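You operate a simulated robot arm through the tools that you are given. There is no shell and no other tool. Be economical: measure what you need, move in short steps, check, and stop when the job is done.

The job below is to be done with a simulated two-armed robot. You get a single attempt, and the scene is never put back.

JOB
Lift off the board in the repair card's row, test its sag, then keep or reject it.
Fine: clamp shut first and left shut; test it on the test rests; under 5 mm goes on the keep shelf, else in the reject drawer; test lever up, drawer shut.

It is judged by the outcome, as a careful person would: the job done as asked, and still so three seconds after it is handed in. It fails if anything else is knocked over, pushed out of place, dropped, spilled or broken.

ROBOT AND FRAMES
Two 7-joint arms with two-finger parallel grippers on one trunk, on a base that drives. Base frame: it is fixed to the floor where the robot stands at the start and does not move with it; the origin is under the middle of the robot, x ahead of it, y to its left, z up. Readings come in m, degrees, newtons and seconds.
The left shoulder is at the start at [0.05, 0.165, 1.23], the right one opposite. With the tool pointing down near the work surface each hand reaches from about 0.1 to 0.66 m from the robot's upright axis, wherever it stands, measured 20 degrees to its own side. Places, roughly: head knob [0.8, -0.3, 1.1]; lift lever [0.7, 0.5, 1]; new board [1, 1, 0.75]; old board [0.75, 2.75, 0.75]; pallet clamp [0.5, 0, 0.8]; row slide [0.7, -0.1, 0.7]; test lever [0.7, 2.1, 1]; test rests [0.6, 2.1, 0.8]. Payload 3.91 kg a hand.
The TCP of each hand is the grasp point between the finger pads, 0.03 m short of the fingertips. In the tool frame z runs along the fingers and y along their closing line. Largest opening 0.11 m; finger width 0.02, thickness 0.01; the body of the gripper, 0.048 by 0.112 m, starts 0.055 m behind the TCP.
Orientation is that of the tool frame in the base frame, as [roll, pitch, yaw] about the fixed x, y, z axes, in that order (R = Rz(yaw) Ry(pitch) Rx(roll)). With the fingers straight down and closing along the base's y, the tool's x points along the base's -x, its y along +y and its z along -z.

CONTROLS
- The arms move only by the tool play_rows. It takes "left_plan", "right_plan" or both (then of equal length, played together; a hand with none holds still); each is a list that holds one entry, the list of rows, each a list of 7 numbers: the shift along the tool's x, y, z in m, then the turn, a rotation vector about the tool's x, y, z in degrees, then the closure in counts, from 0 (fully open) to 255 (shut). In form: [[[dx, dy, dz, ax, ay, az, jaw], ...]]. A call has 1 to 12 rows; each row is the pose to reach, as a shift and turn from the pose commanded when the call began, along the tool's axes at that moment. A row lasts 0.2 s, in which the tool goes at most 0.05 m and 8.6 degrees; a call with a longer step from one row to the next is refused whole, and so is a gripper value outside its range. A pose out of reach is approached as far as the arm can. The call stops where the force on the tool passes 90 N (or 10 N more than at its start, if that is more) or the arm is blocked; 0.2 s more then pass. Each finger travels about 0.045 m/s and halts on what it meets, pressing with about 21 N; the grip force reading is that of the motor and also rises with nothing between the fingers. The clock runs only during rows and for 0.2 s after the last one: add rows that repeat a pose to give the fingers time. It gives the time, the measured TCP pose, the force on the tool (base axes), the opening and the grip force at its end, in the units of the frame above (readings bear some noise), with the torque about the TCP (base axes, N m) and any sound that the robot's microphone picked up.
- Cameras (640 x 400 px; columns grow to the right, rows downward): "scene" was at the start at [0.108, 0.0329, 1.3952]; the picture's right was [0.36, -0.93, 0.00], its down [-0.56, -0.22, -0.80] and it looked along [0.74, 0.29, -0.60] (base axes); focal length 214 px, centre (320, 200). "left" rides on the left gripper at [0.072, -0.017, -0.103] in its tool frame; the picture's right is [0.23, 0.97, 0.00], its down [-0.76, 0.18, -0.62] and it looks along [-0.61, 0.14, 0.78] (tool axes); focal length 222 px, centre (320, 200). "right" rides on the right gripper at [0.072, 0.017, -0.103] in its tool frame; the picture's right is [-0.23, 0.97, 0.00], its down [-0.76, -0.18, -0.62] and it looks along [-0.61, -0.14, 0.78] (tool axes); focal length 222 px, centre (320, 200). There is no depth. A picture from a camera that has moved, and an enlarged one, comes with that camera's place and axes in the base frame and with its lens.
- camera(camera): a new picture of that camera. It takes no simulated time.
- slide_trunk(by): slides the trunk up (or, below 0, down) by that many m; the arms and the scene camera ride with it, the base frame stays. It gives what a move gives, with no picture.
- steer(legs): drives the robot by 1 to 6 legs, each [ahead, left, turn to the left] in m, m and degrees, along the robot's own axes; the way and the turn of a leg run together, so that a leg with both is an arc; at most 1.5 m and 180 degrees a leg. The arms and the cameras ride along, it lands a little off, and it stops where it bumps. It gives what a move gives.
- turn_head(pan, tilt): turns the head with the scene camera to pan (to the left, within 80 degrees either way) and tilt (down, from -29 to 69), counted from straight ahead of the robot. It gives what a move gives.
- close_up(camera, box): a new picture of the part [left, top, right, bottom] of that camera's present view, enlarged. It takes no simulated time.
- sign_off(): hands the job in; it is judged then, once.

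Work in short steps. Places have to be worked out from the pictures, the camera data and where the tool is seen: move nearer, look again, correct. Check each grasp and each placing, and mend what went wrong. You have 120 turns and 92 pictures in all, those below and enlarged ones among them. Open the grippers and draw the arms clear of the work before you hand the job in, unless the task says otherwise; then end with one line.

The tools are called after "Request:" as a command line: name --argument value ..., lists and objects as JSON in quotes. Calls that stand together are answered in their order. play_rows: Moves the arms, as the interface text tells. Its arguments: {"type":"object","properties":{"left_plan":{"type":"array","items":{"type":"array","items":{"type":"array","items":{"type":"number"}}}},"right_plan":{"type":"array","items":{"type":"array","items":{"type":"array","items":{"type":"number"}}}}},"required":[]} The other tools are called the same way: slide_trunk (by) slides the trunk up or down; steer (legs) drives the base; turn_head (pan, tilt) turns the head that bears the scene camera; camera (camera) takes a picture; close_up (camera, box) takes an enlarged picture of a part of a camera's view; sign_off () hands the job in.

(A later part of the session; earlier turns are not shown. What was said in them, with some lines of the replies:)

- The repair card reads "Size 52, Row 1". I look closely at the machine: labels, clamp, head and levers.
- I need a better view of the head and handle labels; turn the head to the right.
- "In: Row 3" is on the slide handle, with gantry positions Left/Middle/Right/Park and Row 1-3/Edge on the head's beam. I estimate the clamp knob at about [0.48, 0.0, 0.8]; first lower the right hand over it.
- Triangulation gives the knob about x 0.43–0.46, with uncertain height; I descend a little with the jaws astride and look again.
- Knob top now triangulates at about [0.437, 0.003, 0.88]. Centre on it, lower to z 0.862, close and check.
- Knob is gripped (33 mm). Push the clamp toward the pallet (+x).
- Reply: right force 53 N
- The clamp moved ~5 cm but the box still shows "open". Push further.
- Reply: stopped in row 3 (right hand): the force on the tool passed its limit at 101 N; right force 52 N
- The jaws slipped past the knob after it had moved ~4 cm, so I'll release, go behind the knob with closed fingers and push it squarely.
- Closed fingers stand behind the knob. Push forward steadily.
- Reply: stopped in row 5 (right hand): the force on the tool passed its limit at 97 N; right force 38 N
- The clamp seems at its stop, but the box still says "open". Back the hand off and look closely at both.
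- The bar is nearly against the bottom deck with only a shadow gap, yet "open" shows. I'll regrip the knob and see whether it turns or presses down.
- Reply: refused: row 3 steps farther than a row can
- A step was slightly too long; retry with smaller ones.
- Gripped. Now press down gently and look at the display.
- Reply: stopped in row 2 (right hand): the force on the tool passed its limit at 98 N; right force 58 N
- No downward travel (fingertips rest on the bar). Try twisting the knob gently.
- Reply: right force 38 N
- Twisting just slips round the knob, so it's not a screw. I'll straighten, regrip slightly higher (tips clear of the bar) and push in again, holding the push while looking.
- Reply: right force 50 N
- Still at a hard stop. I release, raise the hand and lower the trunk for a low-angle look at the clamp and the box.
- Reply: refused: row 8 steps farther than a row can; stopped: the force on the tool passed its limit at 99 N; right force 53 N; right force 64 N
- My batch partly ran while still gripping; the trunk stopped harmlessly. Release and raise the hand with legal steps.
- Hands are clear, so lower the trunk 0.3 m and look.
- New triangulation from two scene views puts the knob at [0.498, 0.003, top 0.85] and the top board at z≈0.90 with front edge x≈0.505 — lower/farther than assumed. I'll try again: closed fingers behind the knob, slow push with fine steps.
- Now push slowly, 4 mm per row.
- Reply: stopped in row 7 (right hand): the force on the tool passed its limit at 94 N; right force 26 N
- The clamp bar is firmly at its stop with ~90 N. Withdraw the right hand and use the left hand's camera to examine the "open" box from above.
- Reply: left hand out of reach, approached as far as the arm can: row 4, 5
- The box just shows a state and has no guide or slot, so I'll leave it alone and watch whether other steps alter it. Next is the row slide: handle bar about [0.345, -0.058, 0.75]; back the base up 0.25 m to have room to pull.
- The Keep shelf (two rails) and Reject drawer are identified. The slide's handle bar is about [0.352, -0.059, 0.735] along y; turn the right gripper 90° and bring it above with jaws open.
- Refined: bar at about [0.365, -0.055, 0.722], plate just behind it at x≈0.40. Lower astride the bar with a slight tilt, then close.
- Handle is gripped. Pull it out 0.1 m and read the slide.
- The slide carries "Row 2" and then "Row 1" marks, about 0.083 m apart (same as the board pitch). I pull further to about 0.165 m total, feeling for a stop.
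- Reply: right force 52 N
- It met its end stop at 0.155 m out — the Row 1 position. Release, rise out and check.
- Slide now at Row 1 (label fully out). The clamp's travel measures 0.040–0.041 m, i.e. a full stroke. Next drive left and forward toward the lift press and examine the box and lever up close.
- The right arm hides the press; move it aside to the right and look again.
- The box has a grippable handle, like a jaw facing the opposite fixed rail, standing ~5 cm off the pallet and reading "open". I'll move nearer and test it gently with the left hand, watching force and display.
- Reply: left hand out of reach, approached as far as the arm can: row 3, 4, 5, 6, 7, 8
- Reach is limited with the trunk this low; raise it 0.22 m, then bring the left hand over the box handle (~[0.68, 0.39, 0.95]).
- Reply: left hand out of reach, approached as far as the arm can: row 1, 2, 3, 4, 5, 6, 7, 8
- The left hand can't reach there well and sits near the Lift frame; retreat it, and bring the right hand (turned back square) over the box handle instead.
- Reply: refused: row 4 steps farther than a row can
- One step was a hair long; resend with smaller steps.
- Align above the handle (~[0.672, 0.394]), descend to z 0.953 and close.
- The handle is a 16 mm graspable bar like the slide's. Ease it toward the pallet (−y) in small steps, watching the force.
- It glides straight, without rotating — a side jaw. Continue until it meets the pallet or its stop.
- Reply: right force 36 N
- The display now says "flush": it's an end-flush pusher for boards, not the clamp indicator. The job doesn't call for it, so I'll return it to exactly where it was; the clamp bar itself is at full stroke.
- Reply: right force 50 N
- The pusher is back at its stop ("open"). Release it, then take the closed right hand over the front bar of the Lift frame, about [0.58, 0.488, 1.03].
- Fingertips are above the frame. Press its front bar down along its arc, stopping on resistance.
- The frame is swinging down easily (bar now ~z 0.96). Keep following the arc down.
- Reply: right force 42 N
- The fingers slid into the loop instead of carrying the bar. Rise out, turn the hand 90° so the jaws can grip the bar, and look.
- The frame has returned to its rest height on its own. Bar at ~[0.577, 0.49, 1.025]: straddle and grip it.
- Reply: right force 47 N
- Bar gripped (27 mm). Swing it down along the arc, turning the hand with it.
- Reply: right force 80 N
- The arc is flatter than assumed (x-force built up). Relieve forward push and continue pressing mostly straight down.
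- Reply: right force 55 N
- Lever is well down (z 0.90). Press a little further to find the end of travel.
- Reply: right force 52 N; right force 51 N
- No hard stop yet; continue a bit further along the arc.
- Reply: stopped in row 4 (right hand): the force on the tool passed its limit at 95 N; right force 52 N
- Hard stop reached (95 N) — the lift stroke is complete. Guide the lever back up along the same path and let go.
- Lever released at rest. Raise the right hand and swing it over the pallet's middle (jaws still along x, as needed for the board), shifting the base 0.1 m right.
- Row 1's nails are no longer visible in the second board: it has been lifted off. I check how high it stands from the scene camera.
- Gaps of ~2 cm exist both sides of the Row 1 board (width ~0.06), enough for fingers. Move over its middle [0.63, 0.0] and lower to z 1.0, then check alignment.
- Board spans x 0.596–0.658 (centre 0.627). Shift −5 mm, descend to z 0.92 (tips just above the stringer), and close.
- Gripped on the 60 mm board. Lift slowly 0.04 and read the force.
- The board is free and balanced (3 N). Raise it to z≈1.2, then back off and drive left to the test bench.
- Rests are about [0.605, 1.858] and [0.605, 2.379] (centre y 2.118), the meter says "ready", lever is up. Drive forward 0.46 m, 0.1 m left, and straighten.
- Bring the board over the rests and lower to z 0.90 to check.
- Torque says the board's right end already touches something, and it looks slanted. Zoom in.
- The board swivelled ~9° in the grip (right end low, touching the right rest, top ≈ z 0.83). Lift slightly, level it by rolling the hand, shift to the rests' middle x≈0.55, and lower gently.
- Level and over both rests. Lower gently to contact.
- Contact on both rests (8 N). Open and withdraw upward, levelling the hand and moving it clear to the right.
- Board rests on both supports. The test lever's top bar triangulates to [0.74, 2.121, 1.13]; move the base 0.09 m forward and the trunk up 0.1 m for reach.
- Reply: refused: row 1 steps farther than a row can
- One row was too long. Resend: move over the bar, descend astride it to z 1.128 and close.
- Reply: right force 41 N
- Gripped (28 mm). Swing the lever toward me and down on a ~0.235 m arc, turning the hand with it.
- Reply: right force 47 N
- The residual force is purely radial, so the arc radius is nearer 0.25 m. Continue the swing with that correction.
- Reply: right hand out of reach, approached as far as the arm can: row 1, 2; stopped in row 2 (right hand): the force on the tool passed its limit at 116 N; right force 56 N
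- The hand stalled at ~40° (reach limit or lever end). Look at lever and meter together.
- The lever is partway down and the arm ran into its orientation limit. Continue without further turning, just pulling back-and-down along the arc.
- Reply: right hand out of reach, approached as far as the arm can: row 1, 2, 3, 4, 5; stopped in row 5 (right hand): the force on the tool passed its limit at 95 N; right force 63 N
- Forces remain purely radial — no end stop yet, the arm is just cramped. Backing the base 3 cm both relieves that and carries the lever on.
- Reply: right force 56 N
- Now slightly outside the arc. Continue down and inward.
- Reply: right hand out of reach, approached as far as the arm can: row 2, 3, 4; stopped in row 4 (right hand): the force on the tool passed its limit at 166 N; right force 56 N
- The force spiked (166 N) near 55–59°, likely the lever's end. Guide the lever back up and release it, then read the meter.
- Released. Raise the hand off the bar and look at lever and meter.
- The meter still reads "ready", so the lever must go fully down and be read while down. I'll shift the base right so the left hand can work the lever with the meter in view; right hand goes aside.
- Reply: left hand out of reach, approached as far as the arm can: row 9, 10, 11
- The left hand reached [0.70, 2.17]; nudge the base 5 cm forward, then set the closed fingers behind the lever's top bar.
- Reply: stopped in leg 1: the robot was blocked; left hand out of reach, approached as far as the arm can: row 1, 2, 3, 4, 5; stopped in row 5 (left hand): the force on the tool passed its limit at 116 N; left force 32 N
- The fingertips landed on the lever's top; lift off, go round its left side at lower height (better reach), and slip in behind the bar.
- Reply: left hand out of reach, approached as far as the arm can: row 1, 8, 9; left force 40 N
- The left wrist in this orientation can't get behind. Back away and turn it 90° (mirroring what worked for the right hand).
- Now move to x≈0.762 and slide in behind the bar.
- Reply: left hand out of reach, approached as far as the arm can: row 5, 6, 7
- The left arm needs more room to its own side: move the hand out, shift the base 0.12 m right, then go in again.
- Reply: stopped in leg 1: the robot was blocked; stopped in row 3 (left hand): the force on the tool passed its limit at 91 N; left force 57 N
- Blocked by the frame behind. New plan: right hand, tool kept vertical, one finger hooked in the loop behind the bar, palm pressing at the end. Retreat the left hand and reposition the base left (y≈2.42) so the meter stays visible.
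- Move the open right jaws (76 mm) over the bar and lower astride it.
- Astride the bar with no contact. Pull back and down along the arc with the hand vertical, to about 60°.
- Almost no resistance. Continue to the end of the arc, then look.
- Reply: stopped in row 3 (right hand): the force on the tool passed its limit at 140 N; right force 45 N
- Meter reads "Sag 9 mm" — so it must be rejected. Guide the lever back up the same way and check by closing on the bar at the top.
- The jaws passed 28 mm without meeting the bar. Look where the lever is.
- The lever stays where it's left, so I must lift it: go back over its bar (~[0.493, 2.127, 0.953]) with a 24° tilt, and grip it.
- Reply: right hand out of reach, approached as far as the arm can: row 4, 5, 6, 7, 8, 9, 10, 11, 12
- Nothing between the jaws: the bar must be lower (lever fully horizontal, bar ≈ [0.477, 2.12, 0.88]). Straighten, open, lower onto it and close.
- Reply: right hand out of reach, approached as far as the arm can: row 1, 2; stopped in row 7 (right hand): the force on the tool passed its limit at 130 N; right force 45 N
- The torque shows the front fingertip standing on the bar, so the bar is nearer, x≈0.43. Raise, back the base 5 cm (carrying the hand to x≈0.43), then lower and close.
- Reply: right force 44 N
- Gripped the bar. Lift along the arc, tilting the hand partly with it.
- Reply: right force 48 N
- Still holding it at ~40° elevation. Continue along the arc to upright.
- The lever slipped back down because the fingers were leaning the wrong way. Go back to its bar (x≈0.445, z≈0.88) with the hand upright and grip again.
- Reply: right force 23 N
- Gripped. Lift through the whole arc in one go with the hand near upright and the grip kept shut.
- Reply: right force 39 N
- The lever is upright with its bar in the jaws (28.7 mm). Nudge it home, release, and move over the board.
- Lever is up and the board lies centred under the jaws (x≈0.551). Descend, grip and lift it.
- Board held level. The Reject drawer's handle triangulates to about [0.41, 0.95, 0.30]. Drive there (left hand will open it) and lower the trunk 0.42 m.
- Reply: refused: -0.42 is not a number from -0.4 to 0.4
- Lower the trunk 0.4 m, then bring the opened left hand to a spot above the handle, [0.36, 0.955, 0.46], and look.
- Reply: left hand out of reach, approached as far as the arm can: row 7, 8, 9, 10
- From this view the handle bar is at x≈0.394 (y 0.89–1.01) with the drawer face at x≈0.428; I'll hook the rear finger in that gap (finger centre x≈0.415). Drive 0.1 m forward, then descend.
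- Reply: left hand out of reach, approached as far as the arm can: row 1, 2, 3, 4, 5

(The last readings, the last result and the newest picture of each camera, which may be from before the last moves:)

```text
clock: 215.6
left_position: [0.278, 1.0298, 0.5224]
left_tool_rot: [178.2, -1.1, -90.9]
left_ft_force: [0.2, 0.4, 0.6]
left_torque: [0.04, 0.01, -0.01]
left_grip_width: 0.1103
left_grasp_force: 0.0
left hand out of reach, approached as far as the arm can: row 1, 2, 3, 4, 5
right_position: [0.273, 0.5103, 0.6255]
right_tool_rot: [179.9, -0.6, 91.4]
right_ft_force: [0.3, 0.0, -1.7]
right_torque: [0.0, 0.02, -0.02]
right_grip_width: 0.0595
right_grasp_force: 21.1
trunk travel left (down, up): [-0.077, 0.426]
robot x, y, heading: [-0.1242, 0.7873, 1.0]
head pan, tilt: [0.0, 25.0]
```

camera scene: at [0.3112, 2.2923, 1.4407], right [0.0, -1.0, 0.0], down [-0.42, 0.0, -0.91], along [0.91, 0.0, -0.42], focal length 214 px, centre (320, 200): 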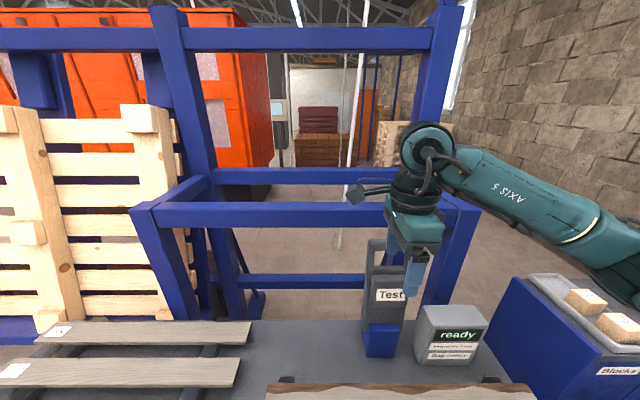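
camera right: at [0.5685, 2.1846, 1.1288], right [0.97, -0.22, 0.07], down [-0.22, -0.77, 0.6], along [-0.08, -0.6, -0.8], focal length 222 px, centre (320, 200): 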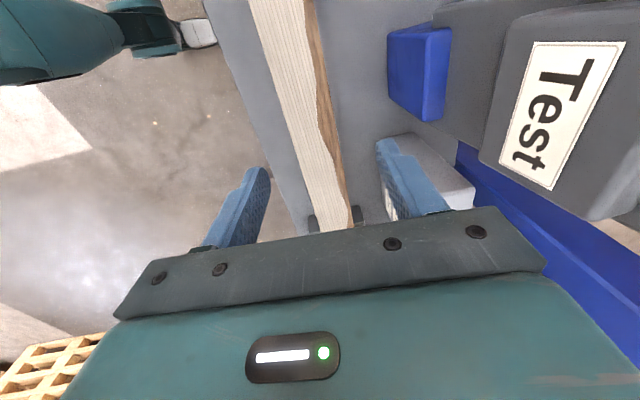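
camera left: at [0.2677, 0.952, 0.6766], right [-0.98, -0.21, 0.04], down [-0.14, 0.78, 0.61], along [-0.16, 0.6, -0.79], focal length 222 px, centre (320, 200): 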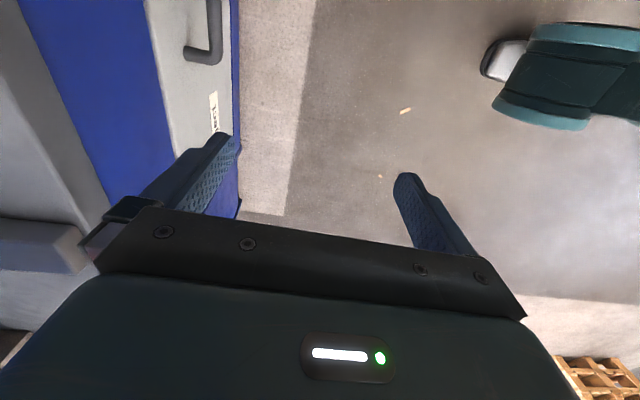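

The left arm needs the handle farther out on its own side. Shift the base 0.2 m right and approach again.

Request:
steer --legs '[[0, -0.2, -1]]'

Request:
play_rows --left_plan '[[[-0.03, -0.015, 0.02, 0, 0, 0, 0], [-0.06, -0.03, 0.04, 0, 0, 0, 0], [-0.09, -0.05, 0.06, 0, 0, 0, 0], [-0.121, -0.07, 0.075, 0, 0, 0, 0], [-0.121, -0.077, 0.115, 0, 0, 0, 0], [-0.121, -0.077, 0.155, 0, 0, 0, 0], [-0.121, -0.077, 0.19, 0, 0, 0, 0], [-0.121, -0.077, 0.222, 0, 0, 0, 0]]]'

```text
clock: 218.0
left_position: [0.2834, 0.8203, 0.5207]
left_tool_rot: [178.1, -1.1, -91.8]
left_ft_force: [1.0, 0.4, 0.4]
left_torque: [0.03, 0.03, -0.04]
left_grip_width: 0.1102
left_grasp_force: 0.1
right_position: [0.2702, 0.3024, 0.6254]
right_tool_rot: [180.0, -0.6, 90.4]
right_ft_force: [0.3, 0.1, -2.6]
right_torque: [0.05, 0.04, 0.0]
right_grip_width: 0.06
right_grasp_force: 19.9
trunk travel left (down, up): [-0.077, 0.426]
robot x, y, heading: [-0.1193, 0.5849, -0.1]
head pan, tilt: [0.0, 25.0]
```

```text
clock: 219.8
left_position: [0.2921, 0.9492, 0.4795]
left_tool_rot: [178.1, -1.0, -91.9]
left_ft_force: [0.1, 0.3, -0.1]
left_torque: [-0.01, 0.01, -0.01]
left_grip_width: 0.1102
left_grasp_force: 0.2
left hand out of reach, approached as far as the arm can: row 1, 2, 3, 4, 5, 6, 7, 8
right_position: [0.2683, 0.3025, 0.6243]
right_tool_rot: [179.9, -0.6, 90.4]
right_ft_force: [0.8, -1.1, -2.5]
right_torque: [0.02, 0.03, -0.01]
right_grip_width: 0.0598
right_grasp_force: 20.6
trunk travel left (down, up): [-0.077, 0.426]
robot x, y, heading: [-0.1233, 0.5808, -0.1]
head pan, tilt: [0.0, 25.0]
```

Top-down is out of reach here; instead grip the handle from the front with the fingers pointing forward (jaws closing vertically). Tilt the left hand 90° while lowering to [0.33, 0.95, 0.30].

Request:
play_rows --left_plan '[[[0, 0, 0.0, 8, 0, 0, 60], [0, 0, 0.01, 16, 0, 0, 60], [0, 0, 0.025, 24, 0, 0, 60], [0, 0, 0.04, 32, 0, 0, 60], [0, 0, 0.06, 40, 0, 0, 60], [0, 0, 0.08, 48, 0, 0, 60], [0, 0, 0.1, 56, 0, 0, 60], [0, 0, 0.12, 64, 0, 0, 60], [0, -0.01, 0.14, 72, 0, 0, 60], [0, -0.02, 0.16, 80, 0, 0, 60], [0, -0.03, 0.175, 86, 0, 0, 60], [0, -0.038, 0.183, 90, 0, 0, 60]]]'

```text
clock: 222.4
left_position: [0.3213, 0.9485, 0.293]
left_tool_rot: [-91.8, -1.0, -92.0]
left_ft_force: [-0.9, 0.1, 0.2]
left_torque: [0.0, 0.01, -0.02]
left_grip_width: 0.0843
left_grasp_force: 0.0
left hand out of reach, approached as far as the arm can: row 2, 3, 4, 5, 6
right_position: [0.27, 0.3022, 0.6248]
right_tool_rot: [-179.9, -0.6, 90.3]
right_ft_force: [1.1, -0.9, -2.2]
right_torque: [-0.01, 0.01, -0.01]
right_grip_width: 0.0602
right_grasp_force: 20.9
trunk travel left (down, up): [-0.077, 0.426]
robot x, y, heading: [-0.1197, 0.5852, 0.3]
head pan, tilt: [0.0, 25.0]
```

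The hand is horizontal in front of the handle. Advance 7 cm and close.

Request:
play_rows --left_plan '[[[0, 0, 0.03, 0, 0, 0, 60], [0, 0, 0.055, 0, 0, 0, 60], [0, 0, 0.071, 0, 0, 0, 60], [0, 0, 0.071, 0, 0, 0, 255], [0, 0, 0.071, 0, 0, 0, 255], [0, 0, 0.071, 0, 0, 0, 255], [0, 0, 0.071, 0, 0, 0, 255], [0, 0, 0.071, 0, 0, 0, 255]]]'

```text
clock: 224.2
left_position: [0.3771, 0.9352, 0.3094]
left_tool_rot: [-92.3, -1.0, -92.0]
left_ft_force: [1.5, -1.0, -11.1]
left_torque: [0.69, 0.13, 0.22]
left_grip_width: 0.0179
left_grasp_force: 41.6
left hand out of reach, approached as far as the arm can: row 1, 2, 3, 4, 5, 6, 7, 8
right_position: [0.2709, 0.3018, 0.6246]
right_tool_rot: [-179.9, -0.6, 90.4]
right_ft_force: [-0.9, -0.2, -2.4]
right_torque: [0.04, 0.02, 0.01]
right_grip_width: 0.0596
right_grasp_force: 20.9
trunk travel left (down, up): [-0.077, 0.426]
robot x, y, heading: [-0.1188, 0.5837, -0.2]
head pan, tilt: [0.0, 25.0]
```

Handle gripped (18 mm). Pull the drawer open by backing the base 0.28 m.

Request:
steer --legs '[[-0.28, 0, 0]]'

```text
clock: 226.2
left_position: [0.0979, 0.9364, 0.3093]
left_tool_rot: [-92.2, -1.1, -92.0]
left_ft_force: [-0.7, -16.9, -18.4]
left_torque: [0.85, 0.18, -0.29]
left_grip_width: 0.0175
left_grasp_force: 45.2
right_position: [-0.0068, 0.3025, 0.6255]
right_tool_rot: [-180.0, -0.6, 90.6]
right_ft_force: [-0.1, -0.9, -1.0]
right_torque: [0.01, 0.0, -0.01]
right_grip_width: 0.0598
right_grasp_force: 21.4
trunk travel left (down, up): [-0.077, 0.426]
robot x, y, heading: [-0.4013, 0.5857, -0.1]
head pan, tilt: [0.0, 25.0]
```

The drawer is open ~0.28 m (face at x≈0.15). Release the handle, retract the left hand, and drive to bring the right hand with the board over the drawer.

Request:
play_rows --left_plan '[[[0, 0, 0, 0, 0, 0, 150], [0, 0, 0, 0, 0, 0, 60], [0, 0, 0, 0, 0, 0, 60], [0, 0, -0.04, 0, 0, 0, 60], [0, 0, -0.08, 0, 0, 0, 60], [0, 0, -0.11, 0, 0, 0, 255]]]'

Request:
steer --legs '[[0, 0.745, 0], [0.22, 0, 0]]'

```text
clock: 227.6
left_position: [-0.0136, 0.9399, 0.3142]
left_tool_rot: [-92.1, -1.2, -91.9]
left_ft_force: [-0.2, -1.0, 0.5]
left_torque: [0.02, 0.03, 0.03]
left_grip_width: 0.0494
left_grasp_force: 0.0
right_position: [-0.0068, 0.3037, 0.6245]
right_tool_rot: [180.0, -0.6, 90.7]
right_ft_force: [-0.1, -0.1, -3.0]
right_torque: [0.0, 0.0, -0.02]
right_grip_width: 0.0598
right_grasp_force: 20.6
trunk travel left (down, up): [-0.077, 0.426]
robot x, y, heading: [-0.4004, 0.5868, 0.1]
head pan, tilt: [0.0, 25.0]
```

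```text
clock: 235.8
left_position: [0.1949, 1.6936, 0.3151]
left_tool_rot: [-92.1, -1.1, -91.8]
left_ft_force: [0.3, -0.9, 0.3]
left_torque: [-0.02, -0.01, 0.03]
left_grip_width: 0.0
left_grasp_force: 20.5
right_position: [0.2024, 1.0573, 0.6253]
right_tool_rot: [-179.9, -0.6, 90.8]
right_ft_force: [0.0, -0.2, -2.0]
right_torque: [0.01, 0.02, -0.02]
right_grip_width: 0.0598
right_grasp_force: 21.0
trunk travel left (down, up): [-0.077, 0.426]
robot x, y, heading: [-0.1884, 1.3404, 0.4]
head pan, tilt: [0.0, 25.0]
```

Positioned over the drawer. Tilt the hand forward ~48° for reach and lower the board into the drawer, toward [0.285, 0.955, 0.29].

Request:
play_rows --right_plan '[[[-0.012, 0.01, 0.02, -8, 0, 0, 255], [-0.024, 0.02, 0.045, -16, 0, 0, 255], [-0.04, 0.03, 0.07, -24, 0, 0, 255], [-0.056, 0.042, 0.095, -32, 0, 0, 255], [-0.072, 0.054, 0.12, -40, 0, 0, 255], [-0.088, 0.066, 0.145, -48, 0, 0, 255], [-0.1, 0.075, 0.175, -48, 0, 0, 255], [-0.102, 0.083, 0.21, -48, 0, 0, 255], [-0.102, 0.083, 0.245, -48, 0, 0, 255], [-0.102, 0.083, 0.275, -48, 0, 0, 255], [-0.102, 0.083, 0.305, -48, 0, 0, 255], [-0.102, 0.083, 0.335, -48, 0, 0, 255]]]'

```text
clock: 238.4
left_position: [0.1966, 1.6934, 0.3163]
left_tool_rot: [-91.8, -1.3, -91.9]
left_ft_force: [1.2, -0.1, 0.1]
left_torque: [0.0, 0.0, -0.01]
left_grip_width: 0.0
left_grasp_force: 21.1
right_position: [0.2974, 0.9585, 0.3084]
right_tool_rot: [130.1, -0.3, 90.8]
right_ft_force: [-0.1, 0.7, -2.8]
right_torque: [-0.05, 0.05, 0.01]
right_grip_width: 0.0595
right_grasp_force: 21.2
trunk travel left (down, up): [-0.077, 0.426]
robot x, y, heading: [-0.1882, 1.3411, 0.3]
head pan, tilt: [0.0, 25.0]
```

No contact, board inside the drawer outline. Ease 3 cm further in, open, then rise while straightening the hand so the board slips off inside.

Request:
play_rows --right_plan '[[[0, -0.002, 0.021, 0, 0, 0, 255], [0, -0.0037, 0.0423, 0, 0, 0, 255], [0, -0.0037, 0.0423, 0, 0, 0, 0], [0, -0.0037, 0.0423, 0, 0, 0, 0], [0, -0.0037, 0.0423, 0, 0, 0, 0], [0, -0.0037, 0.0423, 0, 0, 0, 0], [0, 0.0084, 0.0256, 8, 0, 0, 0], [0, 0.0282, 0.0024, 16, 0, 0, 0], [0, 0.0524, -0.0309, 24, 0, 0, 0], [0, 0.0766, -0.0643, 32, 0, 0, 0], [0, 0.1008, -0.0976, 40, 0, 0, 0], [0, 0.1315, -0.1234, 48, 0, 0, 0]]]'

Request:
camera --camera "right"

```text
clock: 241.0
left_position: [0.1956, 1.6935, 0.3147]
left_tool_rot: [-92.1, -1.1, -91.8]
left_ft_force: [-0.1, -0.1, 0.1]
left_torque: [0.0, 0.04, -0.01]
left_grip_width: 0.0001
left_grasp_force: 21.3
right_position: [0.283, 0.958, 0.4713]
right_tool_rot: [-179.8, -0.6, 90.8]
right_ft_force: [0.4, -0.5, -0.9]
right_torque: [-0.01, 0.02, 0.01]
right_grip_width: 0.1102
right_grasp_force: 0.1
trunk travel left (down, up): [-0.077, 0.426]
robot x, y, heading: [-0.1909, 1.3372, 0.6]
head pan, tilt: [0.0, 25.0]
```

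```text
0 pictures are left
camera right: at [0.3009, 1.0307, 0.5728], right [0.98, -0.21, -0.01], down [-0.16, -0.77, 0.62], along [-0.14, -0.6, -0.79], focal length 222 px, centre (320, 200)
```

right: 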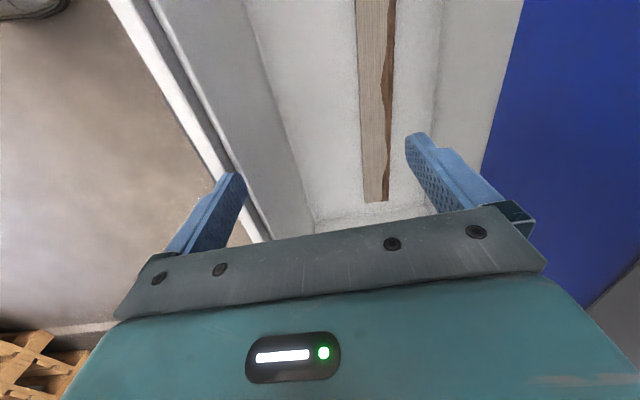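

The board lies flat in the reject drawer. Raise the right hand, adjust the left (closed fist) to handle height, and drive round in front of the drawer.

Request:
play_rows --right_plan '[[[0, 0, -0.04, 0, 0, 0, 0], [0, 0, -0.08, 0, 0, 0, 0], [0, 0, -0.12, 0, 0, 0, 0]]]' --left_plan '[[[0, 0.005, 0, 0, 0, 0, 255], [0, 0.01, 0, 0, 0, 0, 255], [0, 0.011, 0, 0, 0, 0, 255]]]'

Request:
steer --legs '[[-0.27, 0, -0.5], [0, -0.745, 0]]'

```text
clock: 241.8
left_position: [0.1957, 1.693, 0.3036]
left_tool_rot: [-92.1, -1.1, -91.8]
left_ft_force: [-0.4, 0.4, 0.5]
left_torque: [0.0, 0.03, -0.01]
left_grip_width: 0.0
left_grasp_force: 21.0
right_position: [0.2854, 0.9578, 0.5896]
right_tool_rot: [-179.9, -0.6, 90.8]
right_ft_force: [0.3, -0.3, -0.8]
right_torque: [0.02, 0.04, -0.01]
right_grip_width: 0.1098
right_grasp_force: 0.0
trunk travel left (down, up): [-0.077, 0.426]
robot x, y, heading: [-0.1889, 1.335, 0.2]
head pan, tilt: [0.0, 25.0]
```

```text
clock: 250.2
left_position: [-0.0759, 0.964, 0.3041]
left_tool_rot: [-92.1, -1.1, -92.3]
left_ft_force: [0.0, -0.1, -0.3]
left_torque: [0.01, -0.02, 0.0]
left_grip_width: 0.0
left_grasp_force: 20.6
right_position: [0.0074, 0.2267, 0.5892]
right_tool_rot: [180.0, -0.6, 90.3]
right_ft_force: [-0.8, -0.4, 0.1]
right_torque: [0.01, 0.0, 0.0]
right_grip_width: 0.1099
right_grasp_force: 0.0
trunk travel left (down, up): [-0.077, 0.426]
robot x, y, heading: [-0.4647, 0.6122, -0.4]
head pan, tilt: [0.0, 25.0]
```

The right arm would meet the table when I drive forward; pull it back first, then push the drawer shut with the left fist.

Request:
play_rows --right_plan '[[[0, -0.045, 0, 0, 0, 0, 0], [0, -0.09, 0, 0, 0, 0, 0], [0, -0.135, 0, 0, 0, 0, 0], [0, -0.18, 0, 0, 0, 0, 0], [0, -0.225, 0, 0, 0, 0, 0]]]'

Request:
steer --legs '[[0.25, 0, 0.4]]'

```text
clock: 251.3
left_position: [-0.0759, 0.9629, 0.3033]
left_tool_rot: [-92.0, -1.1, -92.2]
left_ft_force: [0.1, -0.4, 0.4]
left_torque: [0.03, -0.02, 0.0]
left_grip_width: 0.0001
left_grasp_force: 21.0
right_position: [-0.2166, 0.2279, 0.5902]
right_tool_rot: [-180.0, -0.7, 90.3]
right_ft_force: [1.2, -0.2, -0.8]
right_torque: [0.01, 0.01, 0.01]
right_grip_width: 0.1101
right_grasp_force: 0.0
trunk travel left (down, up): [-0.077, 0.426]
robot x, y, heading: [-0.4656, 0.6144, -0.1]
head pan, tilt: [0.0, 25.0]
```

```text
clock: 253.2
left_position: [0.1727, 0.9639, 0.3045]
left_tool_rot: [-92.0, -1.1, -92.1]
left_ft_force: [0.5, 0.2, -0.1]
left_torque: [-0.04, -0.03, 0.02]
left_grip_width: 0.0001
left_grasp_force: 21.2
right_position: [0.0363, 0.2279, 0.5906]
right_tool_rot: [180.0, -0.6, 90.5]
right_ft_force: [0.4, 0.2, -0.6]
right_torque: [-0.01, -0.02, 0.0]
right_grip_width: 0.11
right_grasp_force: 0.1
trunk travel left (down, up): [-0.077, 0.426]
robot x, y, heading: [-0.2177, 0.6078, 0.3]
head pan, tilt: [0.0, 25.0]
```

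Keep pushing until it meets the stop.

Request:
steer --legs '[[0.17, 0, 0], [0.06, 0, 0]]'

```text
clock: 255.1
left_position: [0.348, 0.965, 0.2983]
left_tool_rot: [-92.4, -1.1, -92.1]
left_ft_force: [-0.5, -0.3, -0.2]
left_torque: [0.03, -0.01, 0.0]
left_grip_width: 0.0001
left_grasp_force: 20.9
right_position: [0.2255, 0.2289, 0.5905]
right_tool_rot: [179.9, -0.8, 90.8]
right_ft_force: [-0.2, 0.4, 0.5]
right_torque: [-0.01, 0.0, -0.03]
right_grip_width: 0.11
right_grasp_force: 0.1
trunk travel left (down, up): [-0.077, 0.426]
robot x, y, heading: [-0.0231, 0.611, 0.2]
head pan, tilt: [0.0, 25.0]
stopped in leg 2: the force on the tool passed its limit at 120 N (the readings are from after the stop); the commanded pose is now the measured one
```

It stopped at 120 N with the tip at x≈0.378, right where the closed handle was. Press once more with the arm to confirm it's fully shut.

Request:
play_rows --left_plan '[[[0, 0, 0.008, 0, 0, 0, 255], [0, 0, 0.016, 0, 0, 0, 255], [0, 0, 0.024, 0, 0, 0, 255], [0, 0, 0.03, 0, 0, 0, 255]]]'

```text
clock: 256.1
left_position: [0.373, 0.9657, 0.2928]
left_tool_rot: [-93.3, -0.9, -91.9]
left_ft_force: [-20.7, -1.5, -19.2]
left_torque: [0.16, 0.1, -0.17]
left_grip_width: 0.0001
left_grasp_force: 21.1
right_position: [0.2252, 0.2299, 0.5916]
right_tool_rot: [-179.8, -0.6, 90.7]
right_ft_force: [-0.2, -0.2, 0.4]
right_torque: [0.01, 0.01, 0.02]
right_grip_width: 0.1102
right_grasp_force: 0.1
trunk travel left (down, up): [-0.077, 0.426]
robot x, y, heading: [-0.0268, 0.6139, 0.3]
head pan, tilt: [0.0, 25.0]
```

The fist slid just under the bar; continue forward until the tip bears on the drawer face (closed face x≈0.428).

Request:
play_rows --left_plan '[[[0, 0.006, 0.01, 0, 0, 0, 255], [0, 0.008, 0.02, 0, 0, 0, 255], [0, 0.008, 0.03, 0, 0, 0, 255], [0, 0.008, 0.04, 0, 0, 0, 255], [0, 0.008, 0.05, 0, 0, 0, 255]]]'

```text
clock: 257.0
left_position: [0.3958, 0.9648, 0.2838]
left_tool_rot: [-92.6, -1.0, -92.1]
left_ft_force: [-3.8, 0.1, 2.2]
left_torque: [0.02, -0.09, 0.02]
left_grip_width: 0.0
left_grasp_force: 21.2
right_position: [0.2249, 0.2296, 0.5917]
right_tool_rot: [-180.0, -0.7, 90.9]
right_ft_force: [0.0, -0.1, 0.6]
right_torque: [-0.02, 0.02, 0.04]
right_grip_width: 0.11
right_grasp_force: 0.0
trunk travel left (down, up): [-0.077, 0.426]
robot x, y, heading: [-0.0283, 0.6108, 0.3]
head pan, tilt: [0.0, 25.0]
stopped in row 4 (left hand): the force on the tool passed its limit at 104 N (the readings are from after the stop); the commanded pose is now the measured one
5 turns are left
```

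The tip stopped at x 0.426 with 104 N: the drawer face is shut. Withdraw the left hand straight back, open it, and back away.

Request:
play_rows --left_plan '[[[0, 0.002, -0.03, 0, 0, 0, 255], [0, 0.002, -0.07, 0, 0, 0, 255], [0, 0.002, -0.11, 0, 0, 0, 255], [0, 0.002, -0.13, 0, 0, 0, 100], [0, 0.002, -0.13, 0, 0, 0, 0], [0, 0.002, -0.13, 0, 0, 0, 0], [0, 0.002, -0.13, 0, 0, 0, 0]]]'

Request:
steer --legs '[[-0.3, 0, 0]]'

```text
clock: 258.6
left_position: [0.267, 0.9724, 0.2871]
left_tool_rot: [-92.6, -1.0, -92.0]
left_ft_force: [0.0, -0.5, 0.7]
left_torque: [0.0, 0.02, -0.01]
left_grip_width: 0.0853
left_grasp_force: 0.0
right_position: [0.2242, 0.2296, 0.591]
right_tool_rot: [-180.0, -0.6, 90.8]
right_ft_force: [0.7, -0.1, 0.3]
right_torque: [0.01, -0.03, 0.04]
right_grip_width: 0.1099
right_grasp_force: 0.0
trunk travel left (down, up): [-0.077, 0.426]
robot x, y, heading: [-0.028, 0.6121, 0.2]
head pan, tilt: [0.0, 25.0]
```

```text
clock: 260.6
left_position: [-0.0323, 0.9688, 0.2861]
left_tool_rot: [-92.6, -1.0, -92.0]
left_ft_force: [-0.5, 0.5, 0.1]
left_torque: [0.0, -0.02, 0.0]
left_grip_width: 0.1101
left_grasp_force: 0.1
right_position: [-0.0758, 0.2293, 0.5918]
right_tool_rot: [180.0, -0.5, 90.8]
right_ft_force: [-0.3, 0.1, 0.2]
right_torque: [0.02, 0.0, -0.01]
right_grip_width: 0.1098
right_grasp_force: 0.0
trunk travel left (down, up): [-0.077, 0.426]
robot x, y, heading: [-0.3288, 0.6088, 0.1]
head pan, tilt: [0.0, 25.0]
4 turns are left
```

Both hands are open and clear. The clamp is in, the lever is up, the board is in the reject drawer and the drawer is shut, so I'm handing the job in.

Request:
sign_off

```text
The job is handed in.
```

I lifted off the Row 1 board and tested it on the rests. It sagged 9 mm, so it went in the reject drawer. The clamp was pushed to its stop before the lift and left there, the test lever is up and the drawer is shut. I had no pictures left to check the final state: the drawer is judged shut by touch, and the clamp has no indicator. I also moved the end-flush pusher by mistake and slid it back to its "open" stop.
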